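You operate a simulated robot arm through the tools that you are given. There is no shell and no other tool. Be economical: measure what you need, move in short steps, check, and stop when the job is done.

You are at the controls of a simulated two-armed robot. One attempt, no reset.

JOB
Press the cool key three times. Then press the swing key to switch it on. Then press the temperature key three times. Then carry the green tray with both arms and set it on the top of the folding mat. Then take the pink pot and put it on the top of the worktop. Then put the clear cup in the deep basin of the tiled sink. Do these in the order given.

Only the result counts: the job must be done as asked and must still hold three seconds after the hand-in. Knocking over, shifting, dropping, spilling or breaking anything else fails it.

ROBOT AND FRAMES
Two 7-joint arms with two-finger parallel grippers on one trunk, on a base that drives. Base frame: it is fixed to the floor where the robot stands at the start and does not move with it; the origin is under the middle of the robot, x ahead of it, y to its left, z up. Readings come in m, degrees, newtons and seconds.
The left shoulder is at the start at [0.05, 0.161, 1.098], the right one opposite. With the tool pointing down near the work surface each hand reaches from about 0.1 to 0.46 m from the robot's upright axis, wherever it stands, measured 20 degrees to its own side. Places, roughly: clear cup [-4, 0.5, 1]; cool key [0.7, 0, 1.3]; deep basin of the tiled sink [-2.7, -1.6, 0.6]; green tray (24x16x3 cm) [-4.1, -1, 0.4]; pink pot (10x10x10 cm) [-4.4, -0.9, 1.1]; swing key [-0.5, 0.7, 1.2]; temperature key [-1.3, -2, 0.9]; top of the folding mat [-3.4, 1.7, 0.9]; top of the worktop [-4.5, 0.4, 0.9]. Payload 3.43 kg a hand.
The tool frame of a hand sits at the grasp point between the pads (the TCP): z along the fingers, y along the line on which they close. The tips reach 0.03 m beyond it. Largest opening 0.094 m; finger width 0.028, thickness 0.01; the body of the gripper, 0.05 by 0.096 m, starts 0.055 m behind the TCP.
Orientation is told as [roll, pitch, yaw] about the base's x, y, z axes, in that order, counted from this pose: with the fingers straight down and closing along the base's y, the tool's x points along the base's -x, its y along +y and its z along -z.

CONTROLS
- The arms move only by the tool arm_command. It takes "left_commands", "right_commands" or both (then of equal length, played together; a hand with none holds still); each is a list of rows, each an object of numbers (a shift or turn left out is 0, a gripper value left out holds the last): "x", "y", "z": the shift along the base's x, y, z in cm; "rx", "ry", "rz": the turn, a rotation vector about the base's x, y, z in degrees. In form: [{"x": .., "y": .., "z": .., "rx": .., "ry": .., "rz": ..}, ...]. A call has 1 to 20 rows; each row shifts and turns the commanded pose from where the row before left it. "left_fingers" and "right_fingers" are, for a hand that has rows, the closure in counts, from 0 (fully open) to 255 (shut), set as the call begins (left out, the last holds). A row lasts 0.2 s, in which the tool goes at most 0.05 m and 8.6 degrees; a call with a longer step from one row to the next is refused whole, and so is a gripper value outside its range. A pose out of reach is approached as far as the arm can. The call stops where the force on the tool passes 40 N (or 10 N more than at its start, if that is more) or the arm is blocked; 0.2 s more then pass. Each finger travels about 0.045 m/s and halts on what it meets, pressing with about 38 N; the grip force reading is that of the motor and also rises with nothing between the fingers. The clock runs only during rows and for 0.2 s after the last one: add rows that do not move to give the fingers time. The reply holds the time, the measured pose of the TCP, the force on the tool along the base axes, the opening and the grip force, in the units named above and with some noise, with the torque about the TCP (base axes, N m) and any sound that the robot's microphone picked up.
- Cameras (640 x 400 px; columns grow to the right, rows downward): "scene" is now at [0.0992, 0.0839, 1.2488]; the picture's right is [0.83, -0.56, 0.00], its down [-0.19, -0.29, -0.94] and it looks along [0.52, 0.78, -0.34] (base axes); focal length 214 px, centre (320, 200). "left" rides on the left gripper at [0.076, -0.014, -0.102] in its tool frame; the picture's right is [0.18, 0.98, 0.00], its down [-0.75, 0.14, -0.64] and it looks along [-0.63, 0.12, 0.77] (tool axes); focal length 243 px, centre (320, 200). "right" rides on the right gripper at [0.076, 0.014, -0.103] in its tool frame; the picture's right is [-0.18, 0.98, 0.00], its down [-0.75, -0.14, -0.64] and it looks along [-0.63, -0.12, 0.77] (tool axes); focal length 243 px, centre (320, 200). There is no depth. A picture from a camera that has moved, and an enlarged one, comes with that camera's place and axes in the base frame and with its lens. The place of the scene camera against the robot may be out by one fixed shift of up to 0.012 m in any direction.
- get_image(camera): a new picture of that camera. No time passes.
- raise_lower(by): slides the trunk up (or, below 0, down) by that many m; the arms and the scene camera ride with it, the base frame stays. It gives what a move gives, with no picture.
- base_move(legs): drives the robot by 1 to 6 legs, each [ahead, left, turn to the left] in m, m and degrees, along the robot's own axes; the way and the turn of a leg run together, so that a leg with both is an arc; at most 1.5 m and 180 degrees a leg. The arms and the cameras ride along, it lands a little off, and it stops where it bumps. It gives what a move gives.
- aim_head(pan, tilt): turns the head with the scene camera to pan (to the left, within 80 degrees either way) and tilt (down, from -29 to 69), counted from straight ahead of the robot. It gives what a move gives.
- enlarge(camera, box): a new picture of the part [left, top, right, bottom] of that camera's present view, enlarged. No time passes.
- job_done(): hands the job in; it is judged then, once.

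Go step by step. Nothing tells you exact positions but the pictures and the camera data: compare them with the known pose of the tool, close in by small moves and look again before you grip or let go. The budget is 165 turns and 118 pictures, counting those below and the enlarged ones. Unless the task says otherwise, let go and move clear before handing in.

The tools are called after "Request:" as name(argument=value, ...) on one line, values as JSON. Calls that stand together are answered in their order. arm_command: Moves the arms, as the interface text tells. Its arguments: {"type":"object","properties":{"left_commands":{"type":"array","items":{"type":"object","properties":{"x":{"type":"number"},"y":{"type":"number"},"z":{"type":"number"},"rx":{"type":"number"},"ry":{"type":"number"},"rz":{"type":"number"}}}},"left_fingers":{"type":"number"},"right_commands":{"type":"array","items":{"type":"object","properties":{"x":{"type":"number"},"y":{"type":"number"},"z":{"type":"number"},"rx":{"type":"number"},"ry":{"type":"number"},"rz":{"type":"number"}}}},"right_fingers":{"type":"number"}},"required":[]} The other tools are called the same way: raise_lower (by) slides the trunk up or down; base_move (legs) drives the base; aim_head (pan, tilt) turns the head that bears the scene camera; get_image (camera) takes a picture; enlarge (camera, box) takes an enlarged picture of a part of a camera's view; job_done () hands the job in.

At the start:

```text
time: 0.0
left_position: [0.2884, 0.414, 0.9991]
left_tool_rot: [0.1, 0.0, 0.0]
left_ft_force: [0.1, 0.0, 0.5]
left_wrist_torque: [-0.04, -0.04, 0.03]
left_grip_width: 0.0939
left_gripper_force: 0.0
right_position: [0.4034, 0.0701, 0.9997]
right_tool_rot: [0.0, 0.0, 0.0]
right_ft_force: [0.1, -0.4, 0.7]
right_wrist_torque: [0.03, -0.01, 0.01]
right_grip_width: 0.094
right_gripper_force: 0.0
trunk travel left (down, up): [-0.125, 0.142]
robot x, y, heading: [0.0021, 0.0011, 0.1]
head pan, tilt: [56.0, 20.1]
```

scene: 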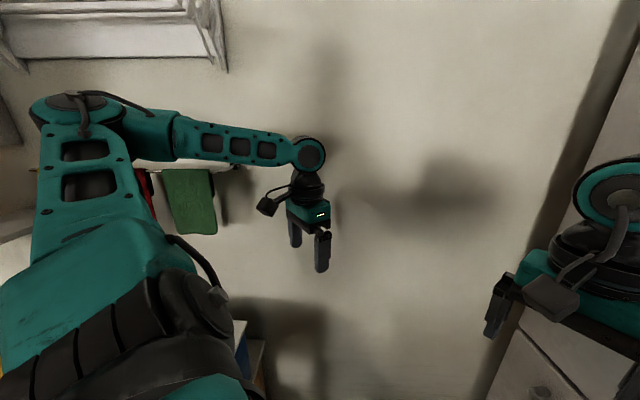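
right: 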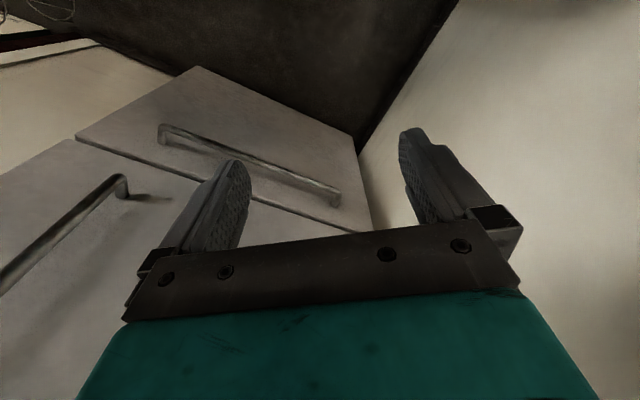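
left: 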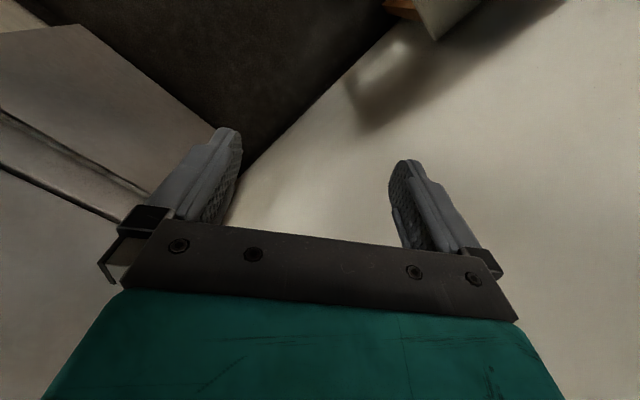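

I see the left arm near a wall and no key yet. I'll turn the head straight ahead to find the cool key, which should be near [0.7, 0, 1.3].

Request:
aim_head(pan=0, tilt=0)

Request:
get_image(camera="scene")

```text
time: 1.2
left_position: [0.2872, 0.4135, 1.0011]
left_tool_rot: [0.0, 0.0, 0.0]
left_ft_force: [0.4, 0.0, 1.0]
left_wrist_torque: [-0.02, 0.01, -0.01]
left_grip_width: 0.0942
left_gripper_force: 0.1
right_position: [0.4038, 0.0703, 1.0003]
right_tool_rot: [0.1, 0.0, 0.1]
right_ft_force: [0.3, -0.5, -0.8]
right_wrist_torque: [0.0, -0.05, -0.03]
right_grip_width: 0.0941
right_gripper_force: 0.1
trunk travel left (down, up): [-0.125, 0.142]
robot x, y, heading: [0.0004, 0.0001, -0.3]
head pan, tilt: [0.0, 0.0]
```

```text
114 pictures are left
camera scene: at [0.1372, 0.0068, 1.2813], right [0.0, -1.0, 0.0], down [0.0, 0.0, -1.0], along [1.0, 0.0, 0.0], focal length 214 px, centre (320, 200)
```

scene: 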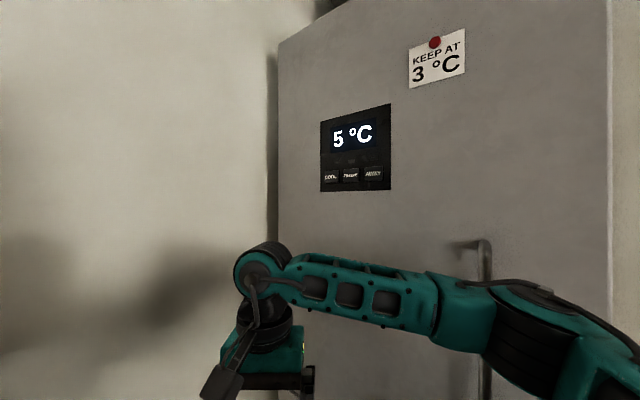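

Request:
enlarge(camera="scene", box=[300, 90, 420, 210])

```text
3.33 times, centred on (360, 150) of scene
camera zoom: at [0.1372, 0.0068, 1.2813], right [0.0, -1.0, 0.0], down [0.0, 0.0, -1.0], along [1.0, 0.0, 0.0], focal length 715 px, centre (187, 367)
```

zoom: 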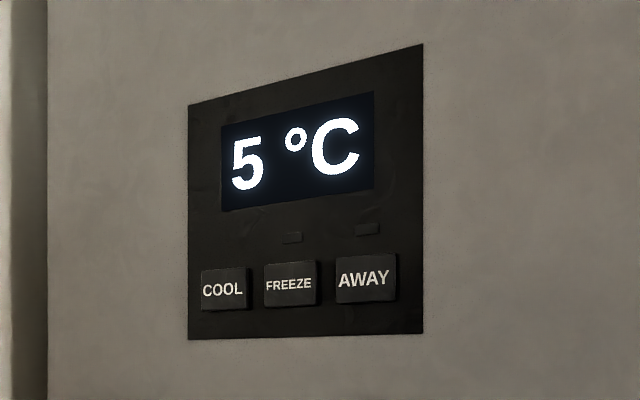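

The fridge panel shows the COOL key at the left, and the panel is turned by about 35°. I'll raise the trunk to get height and a second view for depth.

Request:
raise_lower(by=0.12)

Request:
enlarge(camera="scene", box=[300, 140, 420, 260])

```text
time: 2.8
left_position: [0.2892, 0.4144, 1.1193]
left_tool_rot: [0.0, 0.0, 0.0]
left_ft_force: [-0.9, 0.3, 0.1]
left_wrist_torque: [0.01, 0.02, 0.01]
left_grip_width: 0.0941
left_gripper_force: 0.0
right_position: [0.4042, 0.0709, 1.1194]
right_tool_rot: [0.0, 0.0, 0.1]
right_ft_force: [-0.3, 0.3, 0.8]
right_wrist_torque: [0.01, 0.01, 0.0]
right_grip_width: 0.0942
right_gripper_force: 0.1
trunk travel left (down, up): [-0.245, 0.022]
robot x, y, heading: [0.0015, 0.0003, -0.2]
head pan, tilt: [0.0, 0.0]
```

```text
3.33 times, centred on (360, 200) of scene
camera zoom: at [0.1373, 0.0068, 1.4013], right [0.0, -1.0, 0.0], down [0.0, 0.0, -1.0], along [1.0, 0.0, 0.0], focal length 715 px, centre (187, 200)
```

zoom: 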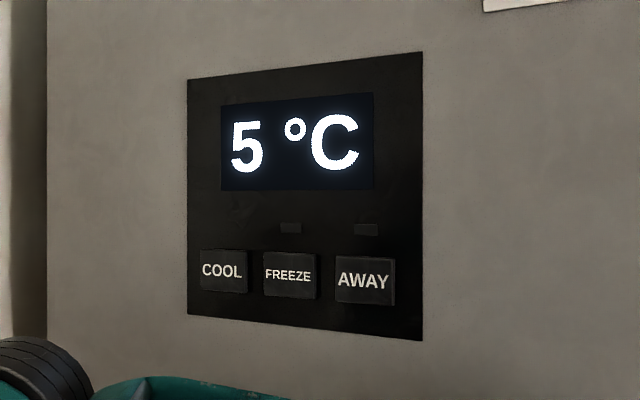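

COOL triangulates to about [0.717, -0.022, 1.344], with the panel's inward normal near [0.82, -0.57, 0]. I'll shut the right gripper and turn it horizontal, facing the panel.

Request:
arm_command(right_commands=[{"ry": -8.2, "z": 2}, {"ry": -8.2, "z": 2}, {"ry": -8.2, "z": 2}, {"ry": -8.2, "z": 2}, {"ry": -8.2, "z": 2}, {"ry": -8.2, "z": 2}, {"ry": -8.2, "z": 2}, {"ry": -8.2, "z": 2}, {"ry": -8.2, "z": 2}, {"ry": -8.2, "z": 2}, {"ry": -8.0, "z": 2}, {"rz": -7}, {"rz": -7}, {"rz": -7}, {"rz": -7}, {"rz": -7}], right_fingers=255)

Request:
get_image(camera="scene")

Request:
get_image(camera="right")

```text
time: 6.2
left_position: [0.2887, 0.4149, 1.1192]
left_tool_rot: [0.0, 0.0, 0.1]
left_ft_force: [0.4, -0.2, 0.3]
left_wrist_torque: [-0.03, 0.0, -0.01]
left_grip_width: 0.0939
left_gripper_force: 0.1
right_position: [0.4034, 0.0705, 1.3399]
right_tool_rot: [84.1, -90.0, -119.3]
right_ft_force: [-0.9, -0.2, 0.0]
right_wrist_torque: [0.0, -0.02, 0.0]
right_grip_width: 0.0
right_gripper_force: 33.2
trunk travel left (down, up): [-0.245, 0.022]
robot x, y, heading: [-0.0017, 0.0009, 0.0]
head pan, tilt: [0.0, 0.0]
```

```text
111 pictures are left
camera scene: at [0.1371, 0.0073, 1.4013], right [0.0, -1.0, 0.0], down [0.0, 0.0, -1.0], along [1.0, 0.0, 0.0], focal length 214 px, centre (320, 200)
```

scene: 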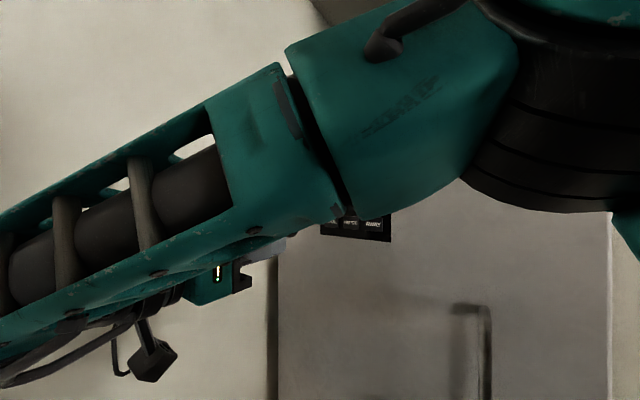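

```text
110 pictures are left
camera right: at [0.3285, 0.1414, 1.2636], right [0.57, 0.8, 0.19], down [-0.61, 0.25, 0.75], along [0.56, -0.54, 0.63], focal length 243 px, centre (320, 200)
```

right: 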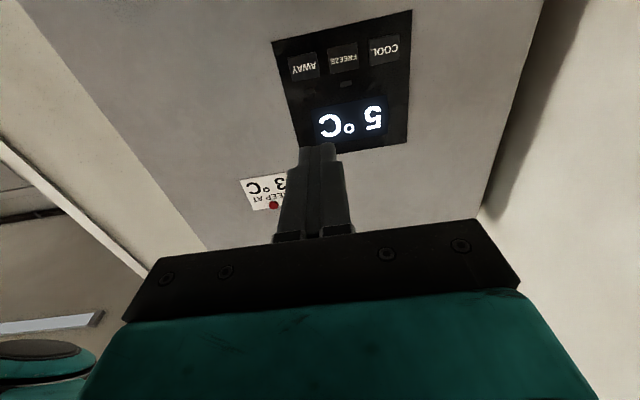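

The wrist camera agrees with the COOL position. I'll move the hand to a standoff 4 cm in front of it.

Request:
arm_command(right_commands=[{"x": 3.2, "y": -0.7}, {"x": 3.2, "y": -0.7}, {"x": 3.2, "y": -0.7}, {"x": 3.2, "y": -0.7}, {"x": 3.2, "y": -0.7}, {"x": 3.2, "y": -0.7}, {"x": 3.2, "y": -0.7}, {"x": 3.2, "y": -0.7}])

Request:
get_image(camera="right")

```text
time: 8.0
left_position: [0.2885, 0.4139, 1.1187]
left_tool_rot: [0.0, 0.1, -0.1]
left_ft_force: [0.3, 0.4, -0.1]
left_wrist_torque: [-0.01, -0.01, -0.03]
left_grip_width: 0.0941
left_gripper_force: 0.0
right_position: [0.6615, 0.0147, 1.339]
right_tool_rot: [-68.1, -89.9, 32.9]
right_ft_force: [0.1, -0.2, 0.1]
right_wrist_torque: [0.01, 0.01, -0.02]
right_grip_width: 0.0001
right_gripper_force: 33.2
trunk travel left (down, up): [-0.245, 0.022]
robot x, y, heading: [0.0005, -0.002, 0.1]
head pan, tilt: [0.0, 0.0]
```

```text
109 pictures are left
camera right: at [0.585, 0.0843, 1.2629], right [0.56, 0.81, 0.18], down [-0.61, 0.25, 0.75], along [0.56, -0.54, 0.63], focal length 243 px, centre (320, 200)
```

right: 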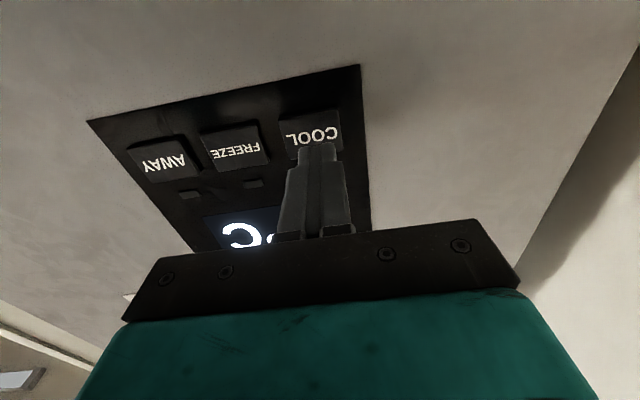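

The closed fingers line up with COOL. I'll advance along the normal until there is contact.

Request:
arm_command(right_commands=[{"x": 0.6, "y": -0.9}, {"x": 0.82, "y": -0.57}, {"x": 0.82, "y": -0.57}, {"x": 0.25, "y": -0.17}])

Request:
get_image(camera="right")

```text
time: 8.9
left_position: [0.2883, 0.4137, 1.1199]
left_tool_rot: [0.0, 0.0, 0.0]
left_ft_force: [-0.4, 0.3, -0.3]
left_wrist_torque: [-0.03, -0.01, -0.02]
left_grip_width: 0.094
left_gripper_force: 0.0
right_position: [0.685, -0.0069, 1.3398]
right_tool_rot: [60.1, -90.0, -95.2]
right_ft_force: [0.5, 0.2, -0.3]
right_wrist_torque: [0.03, -0.01, 0.0]
right_grip_width: 0.0
right_gripper_force: 32.7
trunk travel left (down, up): [-0.245, 0.022]
robot x, y, heading: [0.0044, -0.0005, 0.3]
head pan, tilt: [0.0, 0.0]
```

```text
108 pictures are left
camera right: at [0.609, 0.0629, 1.2633], right [0.56, 0.81, 0.18], down [-0.61, 0.25, 0.75], along [0.56, -0.54, 0.63], focal length 243 px, centre (320, 200)
```

right: 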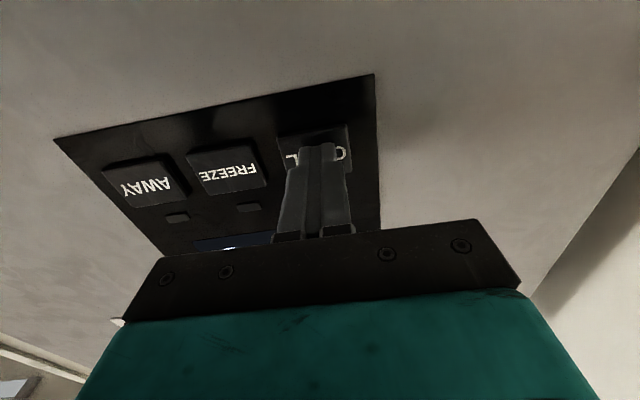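

The tips are centred over COOL and nearly touching. I'll press with small steps and then back off.

Request:
arm_command(right_commands=[{"x": 0.25, "y": -0.17}, {"x": 0.25, "y": -0.17}, {"x": 0.25, "y": -0.17}])

```text
time: 9.8
left_position: [0.287, 0.4138, 1.1199]
left_tool_rot: [0.0, 0.0, 0.0]
left_ft_force: [0.4, -0.3, -0.4]
left_wrist_torque: [0.03, 0.01, 0.01]
left_grip_width: 0.0944
left_gripper_force: 0.0
right_position: [0.6899, -0.012, 1.3409]
right_tool_rot: [-86.6, -89.9, 51.8]
right_ft_force: [-5.4, 2.9, -3.1]
right_wrist_torque: [0.03, 0.08, -0.04]
right_grip_width: 0.0
right_gripper_force: 32.5
trunk travel left (down, up): [-0.245, 0.022]
robot x, y, heading: [-0.001, 0.002, -0.0]
head pan, tilt: [0.0, 0.0]
heard: click
```

One click was heard. I'll back off and press again.

Request:
arm_command(right_commands=[{"x": -0.4, "y": 0.28}, {"x": -0.6, "y": 0.42}, {"x": -0.4, "y": 0.28}, {}])

Request:
get_image(camera="right")

Request:
get_image(camera="scene")

```text
time: 10.8
left_position: [0.2878, 0.4148, 1.1202]
left_tool_rot: [0.0, 0.0, 0.0]
left_ft_force: [-0.5, 0.0, 0.4]
left_wrist_torque: [-0.03, -0.02, -0.02]
left_grip_width: 0.0939
left_gripper_force: 0.1
right_position: [0.6781, -0.0041, 1.3414]
right_tool_rot: [148.9, -90.0, 176.2]
right_ft_force: [-0.1, 1.1, 0.0]
right_wrist_torque: [0.02, 0.0, 0.0]
right_grip_width: 0.0
right_gripper_force: 32.7
trunk travel left (down, up): [-0.245, 0.022]
robot x, y, heading: [-0.0004, 0.0023, 0.1]
head pan, tilt: [0.0, 0.0]
```

```text
107 pictures are left
camera right: at [0.6031, 0.0663, 1.2646], right [0.56, 0.81, 0.18], down [-0.61, 0.25, 0.75], along [0.56, -0.54, 0.63], focal length 243 px, centre (320, 200)
```

right: 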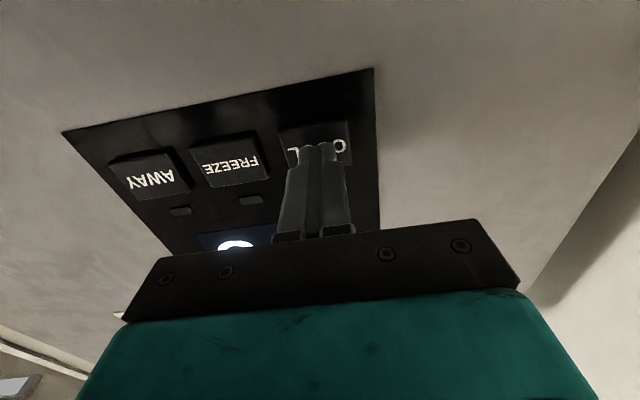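

```text
106 pictures are left
camera scene: at [0.1372, 0.0067, 1.4013], right [0.0, -1.0, 0.0], down [0.0, 0.0, -1.0], along [1.0, 0.0, 0.0], focal length 214 px, centre (320, 200)
```

scene: 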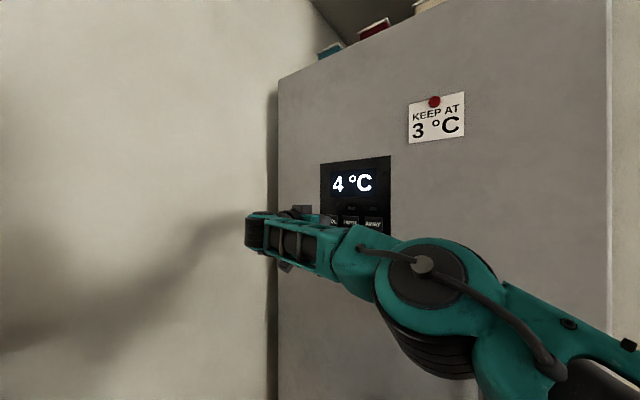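

The display now reads 4 °C, so the press counted. Second press next.

Request:
arm_command(right_commands=[{"x": 0.4, "y": -0.28}, {"x": 0.6, "y": -0.42}, {"x": 0.4, "y": -0.28}, {}, {"x": -0.4, "y": 0.28}, {"x": -0.6, "y": 0.42}, {"x": -0.4, "y": 0.28}, {}])

Request:
enlarge(camera="scene", box=[300, 140, 420, 260])

```text
time: 12.6
left_position: [0.2881, 0.4136, 1.1209]
left_tool_rot: [0.0, 0.0, 0.1]
left_ft_force: [0.6, -0.2, 0.8]
left_wrist_torque: [0.01, -0.02, 0.0]
left_grip_width: 0.094
left_gripper_force: 0.0
right_position: [0.677, -0.0028, 1.3398]
right_tool_rot: [-121.7, -89.9, 86.6]
right_ft_force: [-0.3, -0.4, 0.1]
right_wrist_torque: [0.0, 0.02, -0.03]
right_grip_width: 0.0
right_gripper_force: 33.1
trunk travel left (down, up): [-0.245, 0.022]
robot x, y, heading: [-0.0008, 0.0023, -0.1]
head pan, tilt: [0.0, 0.0]
heard: click
```

```text
3.33 times, centred on (360, 200) of scene
camera zoom: at [0.1372, 0.0067, 1.4013], right [0.0, -1.0, 0.0], down [0.0, 0.0, -1.0], along [1.0, 0.0, 0.0], focal length 715 px, centre (187, 200)
```

zoom: 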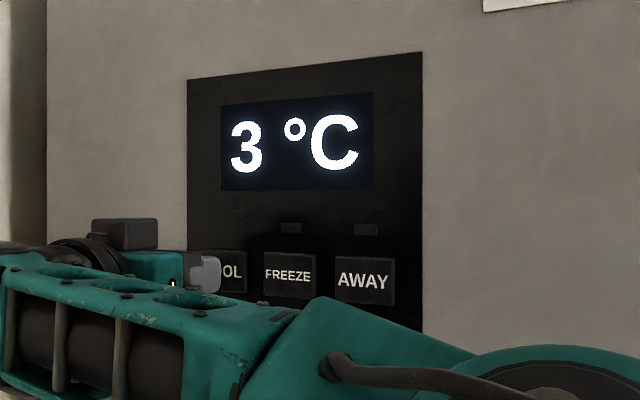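

It reads 3 °C after two presses. The note on the fridge says "keep at 3", but the job asks for three presses, so I'll do the third and then retreat.

Request:
arm_command(right_commands=[{"x": 0.4, "y": -0.28}, {"x": 0.6, "y": -0.42}, {"x": 0.4, "y": -0.28}, {}, {"x": -0.4, "y": 0.28}, {"x": -0.6, "y": 0.42}, {"x": -0.4, "y": 0.28}, {"x": -2, "y": 1.4}, {"x": -2.4, "y": 1.6}, {"x": -3.2, "y": 0.5}, {"x": -3.2, "y": 0.5}, {"x": -3.2, "y": 0.5}, {"x": -3.2, "y": 0.5}, {"x": -3.2, "y": 0.5}, {"x": -3.2, "y": 0.5}])

Request:
aim_head(pan=78, tilt=10)

Request:
get_image(camera="scene")

Request:
get_image(camera="right")

```text
time: 15.8
left_position: [0.2874, 0.4143, 1.12]
left_tool_rot: [-0.1, 0.0, -0.1]
left_ft_force: [-0.3, 0.2, -0.2]
left_wrist_torque: [0.01, -0.05, 0.0]
left_grip_width: 0.0939
left_gripper_force: 0.0
right_position: [0.4391, 0.0592, 1.3409]
right_tool_rot: [123.3, -90.0, -158.3]
right_ft_force: [0.5, 0.2, 0.0]
right_wrist_torque: [0.03, 0.0, -0.01]
right_grip_width: 0.0
right_gripper_force: 33.2
trunk travel left (down, up): [-0.245, 0.022]
robot x, y, heading: [0.0011, -0.0041, -0.2]
head pan, tilt: [0.0, 0.0]
heard: click
```

```text
time: 17.3
left_position: [0.2889, 0.4139, 1.12]
left_tool_rot: [0.0, -0.1, 0.0]
left_ft_force: [0.1, 0.0, 0.6]
left_wrist_torque: [-0.02, 0.02, 0.0]
left_grip_width: 0.0939
left_gripper_force: 0.1
right_position: [0.4396, 0.0579, 1.341]
right_tool_rot: [0.9, -90.0, -36.0]
right_ft_force: [0.4, 0.0, 0.5]
right_wrist_torque: [-0.04, 0.03, 0.01]
right_grip_width: 0.0
right_gripper_force: 32.3
trunk travel left (down, up): [-0.245, 0.022]
robot x, y, heading: [-0.0016, -0.0011, -0.1]
head pan, tilt: [78.0, 10.0]
```

```text
104 pictures are left
camera scene: at [0.0666, 0.0976, 1.3853], right [0.98, -0.21, 0.0], down [-0.04, -0.17, -0.98], along [0.21, 0.96, -0.17], focal length 214 px, centre (320, 200)
```

scene: 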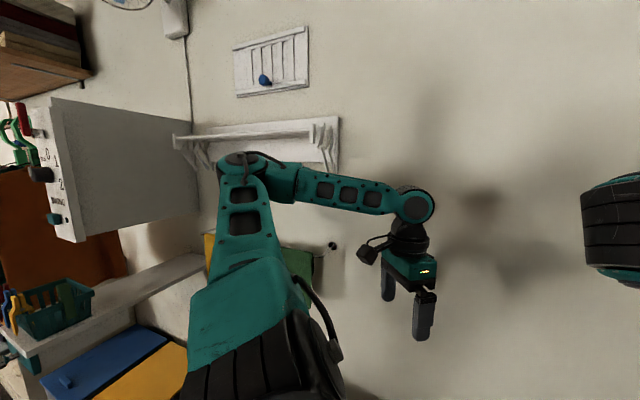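

```text
103 pictures are left
camera right: at [0.3643, 0.1282, 1.2644], right [0.56, 0.81, 0.18], down [-0.61, 0.25, 0.75], along [0.56, -0.54, 0.63], focal length 243 px, centre (320, 200)
```

right: 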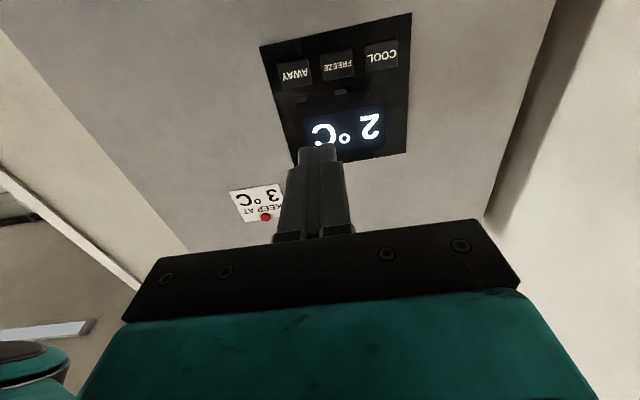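

Three cool presses are done and it reads 2 °C. The white box at the left should carry the swing key, so I'll zoom in on it.

Request:
enlarge(camera="scene", box=[0, 80, 200, 260])

Request:
aim_head(pan=-75, tilt=20)

Request:
get_image(camera="scene")

```text
2.22 times, centred on (100, 170) of scene
camera zoom: at [0.0666, 0.0976, 1.3853], right [0.98, -0.21, 0.0], down [-0.04, -0.17, -0.98], along [0.21, 0.96, -0.17], focal length 477 px, centre (809, 267)
```

zoom: 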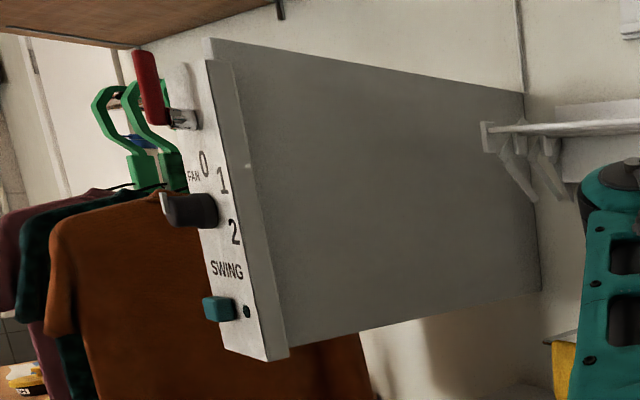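

```text
time: 19.6
left_position: [0.287, 0.4154, 1.1202]
left_tool_rot: [0.0, 0.0, 0.0]
left_ft_force: [-0.8, -0.5, -1.0]
left_wrist_torque: [0.04, 0.0, 0.02]
left_grip_width: 0.0939
left_gripper_force: 0.1
right_position: [0.4401, 0.0577, 1.3421]
right_tool_rot: [-29.0, -90.0, -6.1]
right_ft_force: [-0.1, 0.1, -0.1]
right_wrist_torque: [0.01, -0.01, 0.03]
right_grip_width: 0.0001
right_gripper_force: 32.5
trunk travel left (down, up): [-0.245, 0.022]
robot x, y, heading: [0.0005, 0.0011, 0.1]
head pan, tilt: [-75.0, 20.0]
```

```text
101 pictures are left
camera scene: at [0.0714, -0.0832, 1.369], right [-0.97, -0.26, 0.0], down [-0.09, 0.33, -0.94], along [0.24, -0.91, -0.34], focal length 214 px, centre (320, 200)
```

scene: 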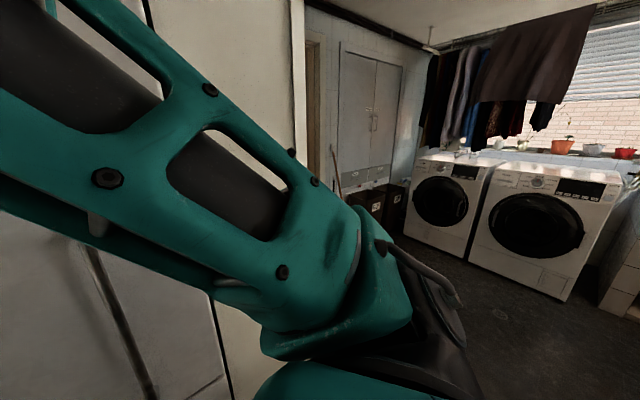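

SWING is a teal button on a wall unit whose face looks roughly toward −x. I'll back away from the fridge a little and turn left to see the room.

Request:
base_move(legs=[[-0.25, -0.1, 0], [0, 0, 100]])

Request:
aim_head(pan=20, tilt=20)

Request:
get_image(camera="scene")

Request:
aim_head(pan=75, tilt=20)

Request:
get_image(camera="scene")

```text
time: 25.8
left_position: [-0.7066, 0.1053, 1.1207]
left_tool_rot: [0.0, 0.0, 100.9]
left_ft_force: [1.2, -0.1, -0.2]
left_wrist_torque: [0.0, 0.01, 0.01]
left_grip_width: 0.0942
left_gripper_force: 0.0
right_position: [-0.3846, 0.3214, 1.3413]
right_tool_rot: [-86.3, -90.0, 152.3]
right_ft_force: [-0.6, 0.1, -0.1]
right_wrist_torque: [-0.02, -0.02, 0.02]
right_grip_width: 0.0
right_gripper_force: 33.0
trunk travel left (down, up): [-0.245, 0.022]
robot x, y, heading: [-0.2446, -0.0978, 100.6]
head pan, tilt: [-75.0, 20.0]
```

```text
time: 27.5
left_position: [-0.7058, 0.1057, 1.1203]
left_tool_rot: [0.0, 0.0, 100.8]
left_ft_force: [-0.9, -0.3, 0.8]
left_wrist_torque: [-0.02, -0.01, -0.01]
left_grip_width: 0.0941
left_gripper_force: 0.1
right_position: [-0.3857, 0.3206, 1.3407]
right_tool_rot: [-36.5, -90.0, 102.2]
right_ft_force: [0.4, -0.2, 0.1]
right_wrist_torque: [0.01, -0.02, -0.06]
right_grip_width: 0.0002
right_gripper_force: 33.0
trunk travel left (down, up): [-0.245, 0.022]
robot x, y, heading: [-0.2475, -0.1047, 100.6]
head pan, tilt: [20.0, 20.0]
```

```text
100 pictures are left
camera scene: at [-0.2939, 0.0261, 1.369], right [0.86, 0.51, 0.0], down [0.18, -0.29, -0.94], along [-0.48, 0.81, -0.34], focal length 214 px, centre (320, 200)
```

scene: 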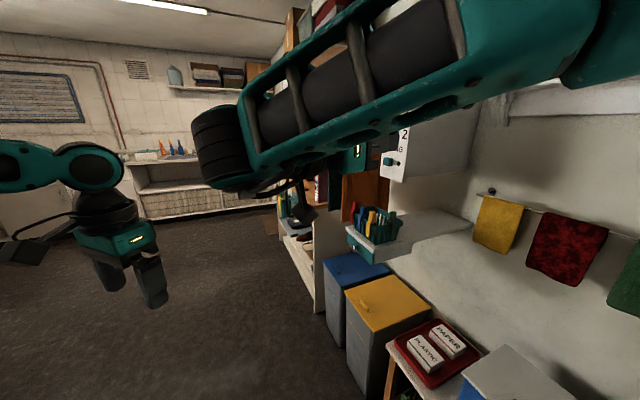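

```text
time: 28.7
left_position: [-0.7071, 0.1065, 1.1195]
left_tool_rot: [-0.1, 0.0, 100.8]
left_ft_force: [-0.7, 0.4, 0.9]
left_wrist_torque: [0.01, -0.02, 0.03]
left_grip_width: 0.094
left_gripper_force: 0.0
right_position: [-0.3851, 0.3205, 1.3407]
right_tool_rot: [-42.4, -90.0, 108.3]
right_ft_force: [-0.2, 0.4, 0.2]
right_wrist_torque: [0.02, -0.03, 0.02]
right_grip_width: 0.0002
right_gripper_force: 32.6
trunk travel left (down, up): [-0.245, 0.022]
robot x, y, heading: [-0.2421, -0.1009, 100.6]
head pan, tilt: [75.0, 20.0]
```

```text
99 pictures are left
camera scene: at [-0.3391, -0.0471, 1.369], right [0.07, 1.0, 0.0], down [0.34, -0.03, -0.94], along [-0.94, 0.07, -0.34], focal length 214 px, centre (320, 200)
```

scene: 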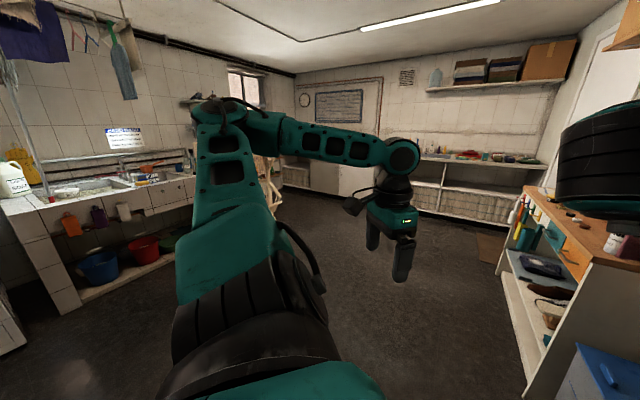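

The floor is clear. I'll drive to about [-1.05, 0.1] with heading 35°, so that the horizontal right hand points toward +x at the swing unit's face, and look from there.

Request:
base_move(legs=[[0.33, 0.75, 0], [0, 0, -65]])

Request:
aim_head(pan=15, tilt=10)

Request:
get_image(camera="scene")

Request:
get_image(camera="right")

```text
time: 38.6
left_position: [-1.0649, 0.5884, 1.1196]
left_tool_rot: [0.0, 0.0, 36.3]
left_ft_force: [-0.2, -0.3, 1.2]
left_wrist_torque: [0.01, 0.01, 0.03]
left_grip_width: 0.0941
left_gripper_force: 0.1
right_position: [-0.7332, 0.3911, 1.3404]
right_tool_rot: [-3.3, -90.0, 4.5]
right_ft_force: [-1.0, -0.1, -0.2]
right_wrist_torque: [0.01, 0.02, 0.0]
right_grip_width: 0.0
right_gripper_force: 33.0
trunk travel left (down, up): [-0.245, 0.022]
robot x, y, heading: [-1.0547, 0.0831, 36.5]
head pan, tilt: [75.0, 20.0]
```

```text
time: 39.9
left_position: [-1.065, 0.5894, 1.1201]
left_tool_rot: [0.1, 0.0, 36.3]
left_ft_force: [0.2, -0.2, -0.8]
left_wrist_torque: [0.01, 0.03, 0.02]
left_grip_width: 0.0942
left_gripper_force: 0.0
right_position: [-0.7319, 0.3911, 1.3408]
right_tool_rot: [-29.2, -89.9, 30.6]
right_ft_force: [-0.4, -0.7, -0.3]
right_wrist_torque: [-0.03, -0.02, -0.02]
right_grip_width: 0.0
right_gripper_force: 33.1
trunk travel left (down, up): [-0.245, 0.022]
robot x, y, heading: [-1.0535, 0.081, 36.4]
head pan, tilt: [15.0, 10.0]
```

```text
98 pictures are left
camera scene: at [-0.9551, 0.1867, 1.3853], right [0.78, -0.62, 0.0], down [-0.11, -0.14, -0.98], along [0.62, 0.77, -0.17], focal length 214 px, centre (320, 200)
```

scene: 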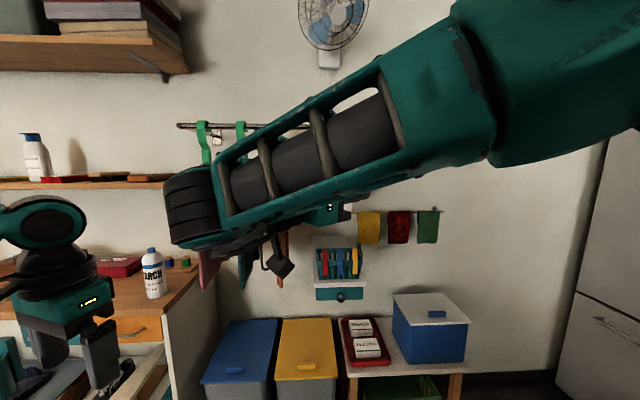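

```text
97 pictures are left
camera right: at [-0.8351, 0.4022, 1.2644], right [-0.02, 0.98, 0.18], down [-0.64, -0.16, 0.75], along [0.77, -0.1, 0.63], focal length 243 px, centre (320, 200)
```

right: 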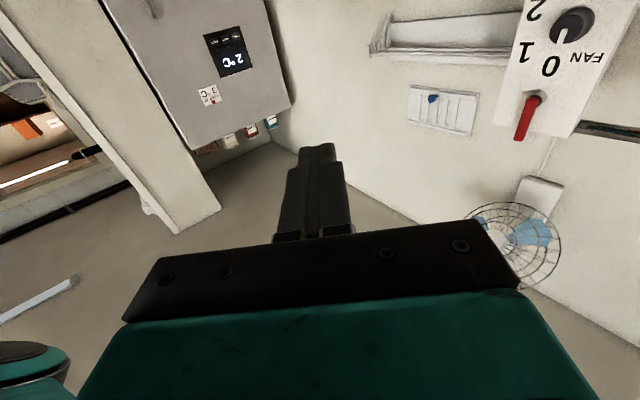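

The right arm blocks the scene view and the key lies off the wrist picture's edge. I'll turn the wrist toward the unit and pitch it down for a clear view of the SWING face.

Request:
arm_command(right_commands=[{"rz": 8}, {"rz": 8}, {"rz": 8}, {"rz": 8}, {"rx": -4.6, "ry": 6.6}, {"rx": -4.6, "ry": 6.6}, {"rx": -4.6, "ry": 6.6}])

Request:
get_image(camera="right")

```text
time: 41.5
left_position: [-1.0653, 0.5889, 1.1205]
left_tool_rot: [0.0, 0.1, 36.3]
left_ft_force: [-0.1, 0.0, -0.5]
left_wrist_torque: [0.02, -0.01, 0.03]
left_grip_width: 0.0939
left_gripper_force: 0.1
right_position: [-0.7329, 0.3906, 1.3405]
right_tool_rot: [-1.6, -65.7, 34.9]
right_ft_force: [0.6, -1.0, 0.4]
right_wrist_torque: [0.03, -0.01, 0.0]
right_grip_width: 0.0
right_gripper_force: 32.5
trunk travel left (down, up): [-0.245, 0.022]
robot x, y, heading: [-1.0524, 0.0836, 36.2]
head pan, tilt: [15.0, 10.0]
```

```text
96 pictures are left
camera right: at [-0.8442, 0.3329, 1.3129], right [-0.48, 0.86, 0.16], down [-0.16, -0.26, 0.95], along [0.86, 0.43, 0.26], focal length 243 px, centre (320, 200)
```

right: 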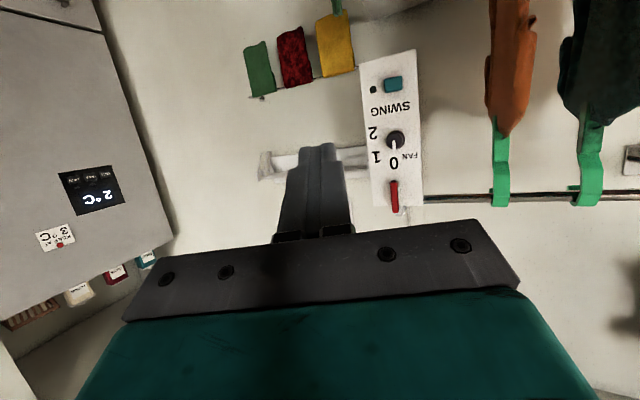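

SWING triangulates to about [-0.46, 0.73, 1.247], with the inward normal at yaw ≈55°, parallel to the wall. I'll edge the base closer and set the hand level at yaw 55°.

Request:
base_move(legs=[[0.185, 0.05, 0]])

Request:
arm_command(right_commands=[{"rx": 4.6, "ry": -6.6}, {"rx": 4.6, "ry": -6.6}, {"rx": 4.6, "ry": -6.6}, {"rz": 7.2}, {"rz": 7.2}, {"rz": 7.2}, {"z": -3}, {"z": -3}, {"z": -3}])

Request:
get_image(camera="right")

```text
time: 43.1
left_position: [-0.943, 0.7382, 1.1197]
left_tool_rot: [0.0, 0.0, 36.0]
left_ft_force: [0.6, 0.2, 0.2]
left_wrist_torque: [0.01, -0.01, -0.01]
left_grip_width: 0.0941
left_gripper_force: 0.0
right_position: [-0.612, 0.538, 1.3411]
right_tool_rot: [-1.7, -65.8, 34.7]
right_ft_force: [-0.8, -0.5, -0.3]
right_wrist_torque: [0.01, 0.01, -0.02]
right_grip_width: 0.0
right_gripper_force: 32.8
trunk travel left (down, up): [-0.245, 0.022]
robot x, y, heading: [-0.9335, 0.2349, 35.9]
head pan, tilt: [15.0, 10.0]
```

```text
time: 45.1
left_position: [-0.9432, 0.7361, 1.1201]
left_tool_rot: [0.1, 0.0, 36.0]
left_ft_force: [0.3, -0.2, -0.6]
left_wrist_torque: [-0.02, -0.01, 0.01]
left_grip_width: 0.0939
left_gripper_force: 0.1
right_position: [-0.6101, 0.5375, 1.2502]
right_tool_rot: [119.0, -89.8, -64.4]
right_ft_force: [1.1, -0.2, -0.5]
right_wrist_torque: [0.01, 0.01, -0.02]
right_grip_width: 0.0
right_gripper_force: 33.1
trunk travel left (down, up): [-0.245, 0.022]
robot x, y, heading: [-0.9332, 0.2328, 36.0]
head pan, tilt: [15.0, 10.0]
```

```text
95 pictures are left
camera right: at [-0.6807, 0.4613, 1.1727], right [-0.8, 0.57, 0.19], down [-0.26, -0.61, 0.75], along [0.54, 0.56, 0.63], focal length 243 px, centre (320, 200)
```

right: 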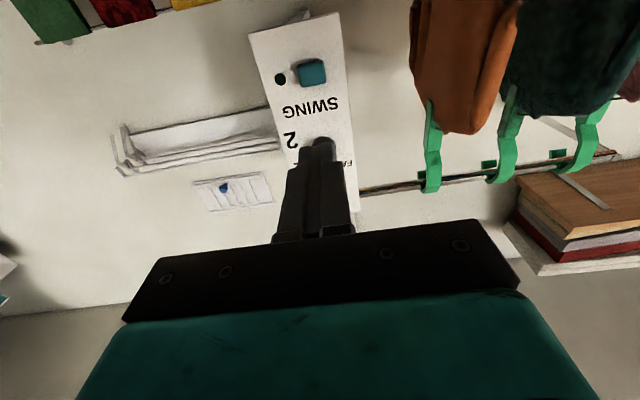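

The key ray confirms the position to within 1 mm or so. I'll approach to about 4 cm off the key.

Request:
arm_command(right_commands=[{"x": 2.67, "y": 3.3, "z": -0.1}, {"x": 2.67, "y": 3.3, "z": -0.1}, {"x": 2.67, "y": 3.3, "z": -0.1}, {"x": 2.67, "y": 3.3, "z": -0.1}])

Request:
get_image(camera="right")

```text
time: 46.1
left_position: [-0.9432, 0.7374, 1.12]
left_tool_rot: [0.0, 0.0, 35.9]
left_ft_force: [-0.5, 0.7, 0.5]
left_wrist_torque: [-0.01, -0.03, 0.01]
left_grip_width: 0.0943
left_gripper_force: 0.1
right_position: [-0.5069, 0.6695, 1.2444]
right_tool_rot: [78.7, -90.0, -23.9]
right_ft_force: [-0.7, 0.0, 0.0]
right_wrist_torque: [-0.05, 0.0, 0.02]
right_grip_width: 0.0001
right_gripper_force: 33.2
trunk travel left (down, up): [-0.245, 0.022]
robot x, y, heading: [-0.9308, 0.2374, 35.9]
head pan, tilt: [15.0, 10.0]
```

```text
94 pictures are left
camera right: at [-0.5767, 0.5938, 1.1687], right [-0.8, 0.57, 0.19], down [-0.25, -0.61, 0.75], along [0.54, 0.56, 0.63], focal length 243 px, centre (320, 200)
```

right: 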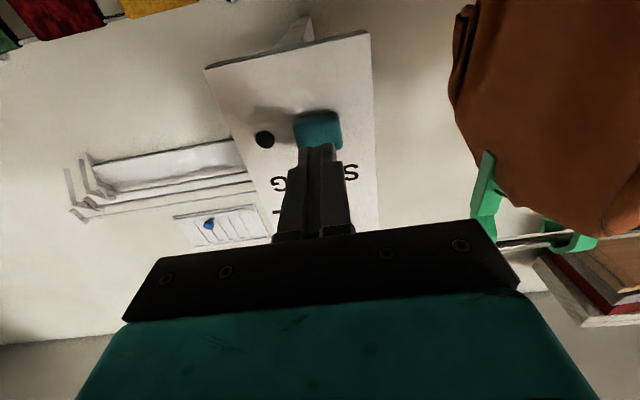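

The fingers are aligned with the SWING key. I'll close in and press gently.

Request:
arm_command(right_commands=[{"x": 0.8, "y": 0.75, "z": 0.1}, {"x": 0.57, "y": 0.82}, {"x": 0.57, "y": 0.82}, {"x": 0.29, "y": 0.41}, {"x": 0.17, "y": 0.25}, {"x": 0.17, "y": 0.25}])

Request:
get_image(camera="right")

```text
time: 47.5
left_position: [-0.9438, 0.734, 1.1224]
left_tool_rot: [0.1, -0.2, 36.0]
left_ft_force: [-0.1, 0.0, -0.5]
left_wrist_torque: [-0.01, 0.02, -0.03]
left_grip_width: 0.0941
left_gripper_force: 0.0
right_position: [-0.483, 0.7, 1.2463]
right_tool_rot: [63.4, -89.8, -8.6]
right_ft_force: [-11.1, -23.7, -6.3]
right_wrist_torque: [-0.16, 0.12, -0.08]
right_grip_width: 0.0
right_gripper_force: 33.4
trunk travel left (down, up): [-0.245, 0.022]
robot x, y, heading: [-0.9327, 0.2341, 35.9]
head pan, tilt: [15.0, 10.0]
heard: click
```

```text
93 pictures are left
camera right: at [-0.5532, 0.6234, 1.1708], right [-0.8, 0.57, 0.19], down [-0.25, -0.61, 0.75], along [0.54, 0.56, 0.63], focal length 243 px, centre (320, 200)
```

right: 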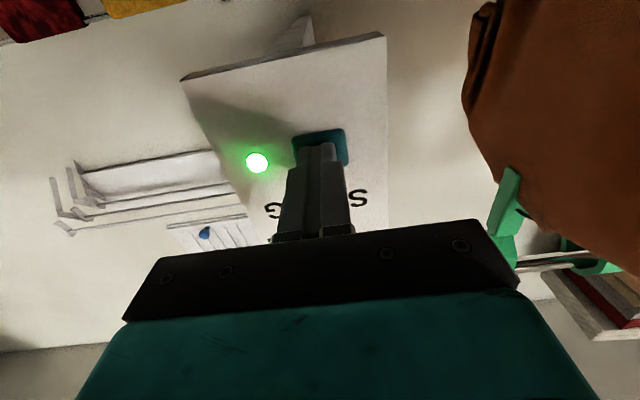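

The green light is on and one click was heard. I'll retreat and drive toward the washers.

Request:
arm_command(right_commands=[{"x": -0.57, "y": -0.82}, {"x": -1.15, "y": -1.64}, {"x": -2, "y": -2.8}, {"x": -2, "y": -2.8}, {"x": -2, "y": -2.8}, {"x": -2, "y": -2.8}, {"x": -2, "y": -2.8}, {"x": -2, "y": -2.8}])

Request:
get_image(camera="right")

Request:
base_move(legs=[[-0.4, -0.2, 0], [0, 0, -80], [0.3, 0, -80]])

Request:
aim_head(pan=10, tilt=20)

Request:
get_image(camera="scene")

```text
time: 49.3
left_position: [-0.9437, 0.7364, 1.1201]
left_tool_rot: [0.1, 0.0, 35.9]
left_ft_force: [-0.3, -0.3, -0.6]
left_wrist_torque: [0.0, 0.01, -0.04]
left_grip_width: 0.094
left_gripper_force: 0.2
right_position: [-0.6184, 0.5102, 1.2475]
right_tool_rot: [119.9, -89.9, -65.0]
right_ft_force: [0.7, -0.9, 0.9]
right_wrist_torque: [-0.02, 0.0, 0.0]
right_grip_width: 0.0001
right_gripper_force: 33.5
trunk travel left (down, up): [-0.245, 0.022]
robot x, y, heading: [-0.9331, 0.2331, 36.2]
head pan, tilt: [15.0, 10.0]
```

```text
92 pictures are left
camera right: at [-0.6887, 0.435, 1.1713], right [-0.8, 0.57, 0.19], down [-0.26, -0.61, 0.75], along [0.54, 0.56, 0.63], focal length 243 px, centre (320, 200)
```

right: 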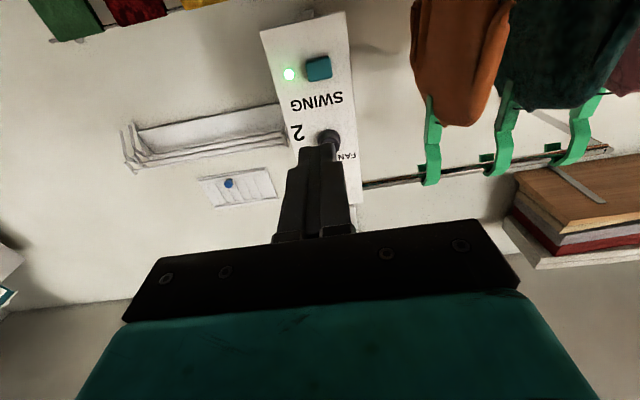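

```text
time: 58.8
left_position: [-0.9052, -0.9081, 1.1199]
left_tool_rot: [0.0, 0.0, -122.9]
left_ft_force: [-0.3, 0.0, -0.5]
left_wrist_torque: [0.01, 0.0, 0.0]
left_grip_width: 0.094
left_gripper_force: 0.0
right_position: [-1.291, -0.8148, 1.248]
right_tool_rot: [93.2, -89.8, 162.6]
right_ft_force: [-0.1, -0.2, -0.4]
right_wrist_torque: [-0.01, 0.01, 0.02]
right_grip_width: 0.0
right_gripper_force: 33.0
trunk travel left (down, up): [-0.245, 0.022]
robot x, y, heading: [-1.0939, -0.4449, -122.8]
head pan, tilt: [15.0, 10.0]
cut short: leg 3
```

```text
time: 59.6
left_position: [-0.9056, -0.9087, 1.1203]
left_tool_rot: [0.0, 0.0, -122.9]
left_ft_force: [0.6, 0.2, 0.5]
left_wrist_torque: [-0.01, 0.0, -0.02]
left_grip_width: 0.0942
left_gripper_force: 0.1
right_position: [-1.29, -0.8147, 1.2479]
right_tool_rot: [99.8, -89.9, 156.1]
right_ft_force: [-0.9, -0.4, -0.6]
right_wrist_torque: [0.0, 0.0, 0.01]
right_grip_width: 0.0
right_gripper_force: 33.2
trunk travel left (down, up): [-0.245, 0.022]
robot x, y, heading: [-1.0988, -0.4395, -122.9]
head pan, tilt: [10.0, 20.0]
```

```text
91 pictures are left
camera scene: at [-1.1476, -0.5549, 1.3691], right [-0.92, 0.39, 0.0], down [0.13, 0.31, -0.94], along [-0.37, -0.87, -0.34], focal length 214 px, centre (320, 200)
```

scene: 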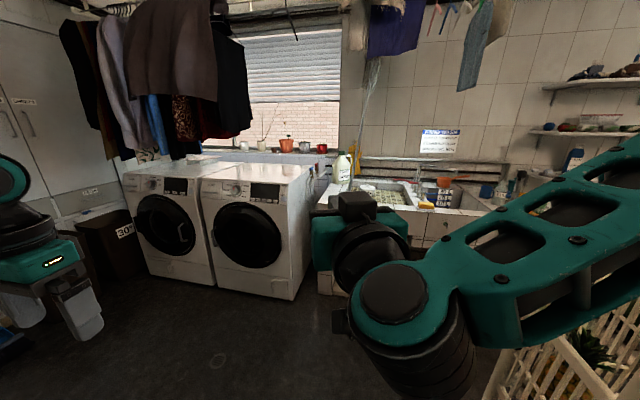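

The last leg was cut short near its end. There is something white and slatted close on my right, so I'll look at it.

Request:
aim_head(pan=-60, tilt=35)

Request:
get_image(camera="scene")

```text
time: 61.0
left_position: [-0.9056, -0.9087, 1.1206]
left_tool_rot: [0.0, 0.0, -122.9]
left_ft_force: [0.4, -0.5, -0.1]
left_wrist_torque: [0.01, -0.03, 0.02]
left_grip_width: 0.094
left_gripper_force: 0.1
right_position: [-1.2903, -0.8158, 1.2475]
right_tool_rot: [97.8, -89.8, 158.0]
right_ft_force: [0.6, -0.6, -0.2]
right_wrist_torque: [-0.02, 0.0, -0.01]
right_grip_width: 0.0
right_gripper_force: 32.6
trunk travel left (down, up): [-0.245, 0.022]
robot x, y, heading: [-1.0962, -0.4437, -123.0]
head pan, tilt: [-60.0, 35.0]
```

```text
90 pictures are left
camera scene: at [-1.1994, -0.4648, 1.3452], right [0.05, 1.0, 0.0], down [0.57, -0.03, -0.82], along [-0.82, 0.04, -0.57], focal length 214 px, centre (320, 200)
```

scene: 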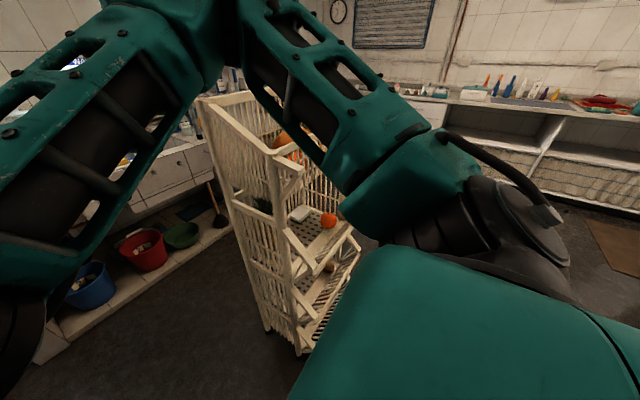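

A slatted rack stands close to my right elbow. I'll shift left, away from it, before going on, and then look at it again.

Request:
base_move(legs=[[0, 0.3, 0]])

Request:
get_image(camera="scene")

```text
time: 64.2
left_position: [-0.6538, -1.0734, 1.1199]
left_tool_rot: [0.0, -0.1, -123.0]
left_ft_force: [-1.0, -0.3, -0.9]
left_wrist_torque: [0.02, 0.01, -0.03]
left_grip_width: 0.0941
left_gripper_force: 0.2
right_position: [-1.0388, -0.9782, 1.2481]
right_tool_rot: [97.2, -89.9, 158.3]
right_ft_force: [-0.6, -0.5, 0.0]
right_wrist_torque: [0.01, 0.0, -0.02]
right_grip_width: 0.0
right_gripper_force: 32.4
trunk travel left (down, up): [-0.245, 0.022]
robot x, y, heading: [-0.8433, -0.6069, -123.0]
head pan, tilt: [-60.0, 35.0]
```

```text
89 pictures are left
camera scene: at [-0.9464, -0.6285, 1.3452], right [0.05, 1.0, 0.0], down [0.57, -0.03, -0.82], along [-0.82, 0.04, -0.57], focal length 214 px, centre (320, 200)
```

scene: 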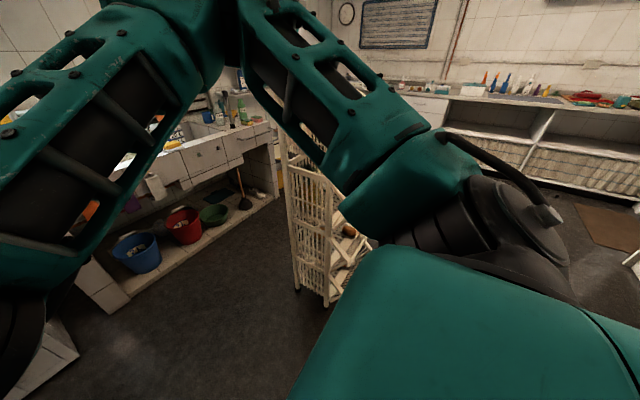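

The rack's foot is at the same place as before, about [-1.7, -0.56]. Now I'll look at the washers for the temperature key.

Request:
aim_head(pan=5, tilt=20)

Request:
get_image(camera="scene")

Request:
enlarge(camera="scene", box=[150, 140, 350, 260])

```text
time: 65.6
left_position: [-0.6539, -1.0738, 1.1197]
left_tool_rot: [0.1, 0.1, -123.0]
left_ft_force: [0.2, 0.3, -0.4]
left_wrist_torque: [-0.02, -0.02, -0.02]
left_grip_width: 0.094
left_gripper_force: 0.1
right_position: [-1.0385, -0.9783, 1.2475]
right_tool_rot: [97.9, -89.9, 157.8]
right_ft_force: [-0.4, 0.4, 0.0]
right_wrist_torque: [0.02, -0.01, 0.0]
right_grip_width: 0.0002
right_gripper_force: 32.7
trunk travel left (down, up): [-0.245, 0.022]
robot x, y, heading: [-0.8444, -0.6035, -122.9]
head pan, tilt: [5.0, 20.0]
```

```text
88 pictures are left
camera scene: at [-0.9024, -0.7151, 1.369], right [-0.88, 0.47, 0.0], down [0.16, 0.3, -0.94], along [-0.44, -0.83, -0.34], focal length 214 px, centre (320, 200)
```

scene: 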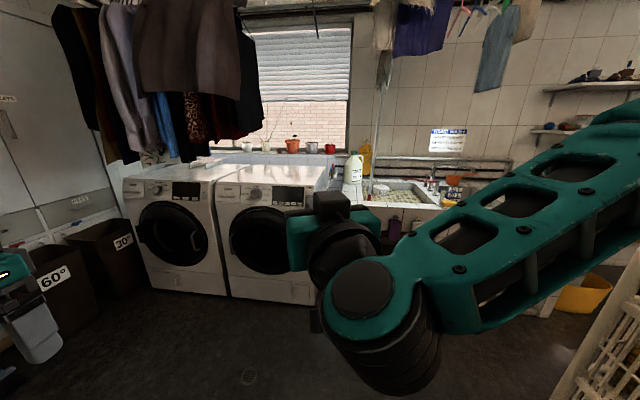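

```text
3.20 times, centred on (250, 200) of scene
camera zoom: at [-0.9024, -0.7151, 1.369], right [-0.88, 0.47, 0.0], down [0.16, 0.3, -0.94], along [-0.44, -0.83, -0.34], focal length 686 px, centre (544, 200)
```

zoom: 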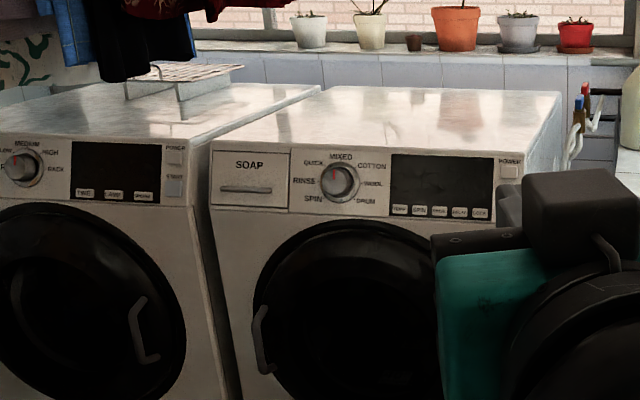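

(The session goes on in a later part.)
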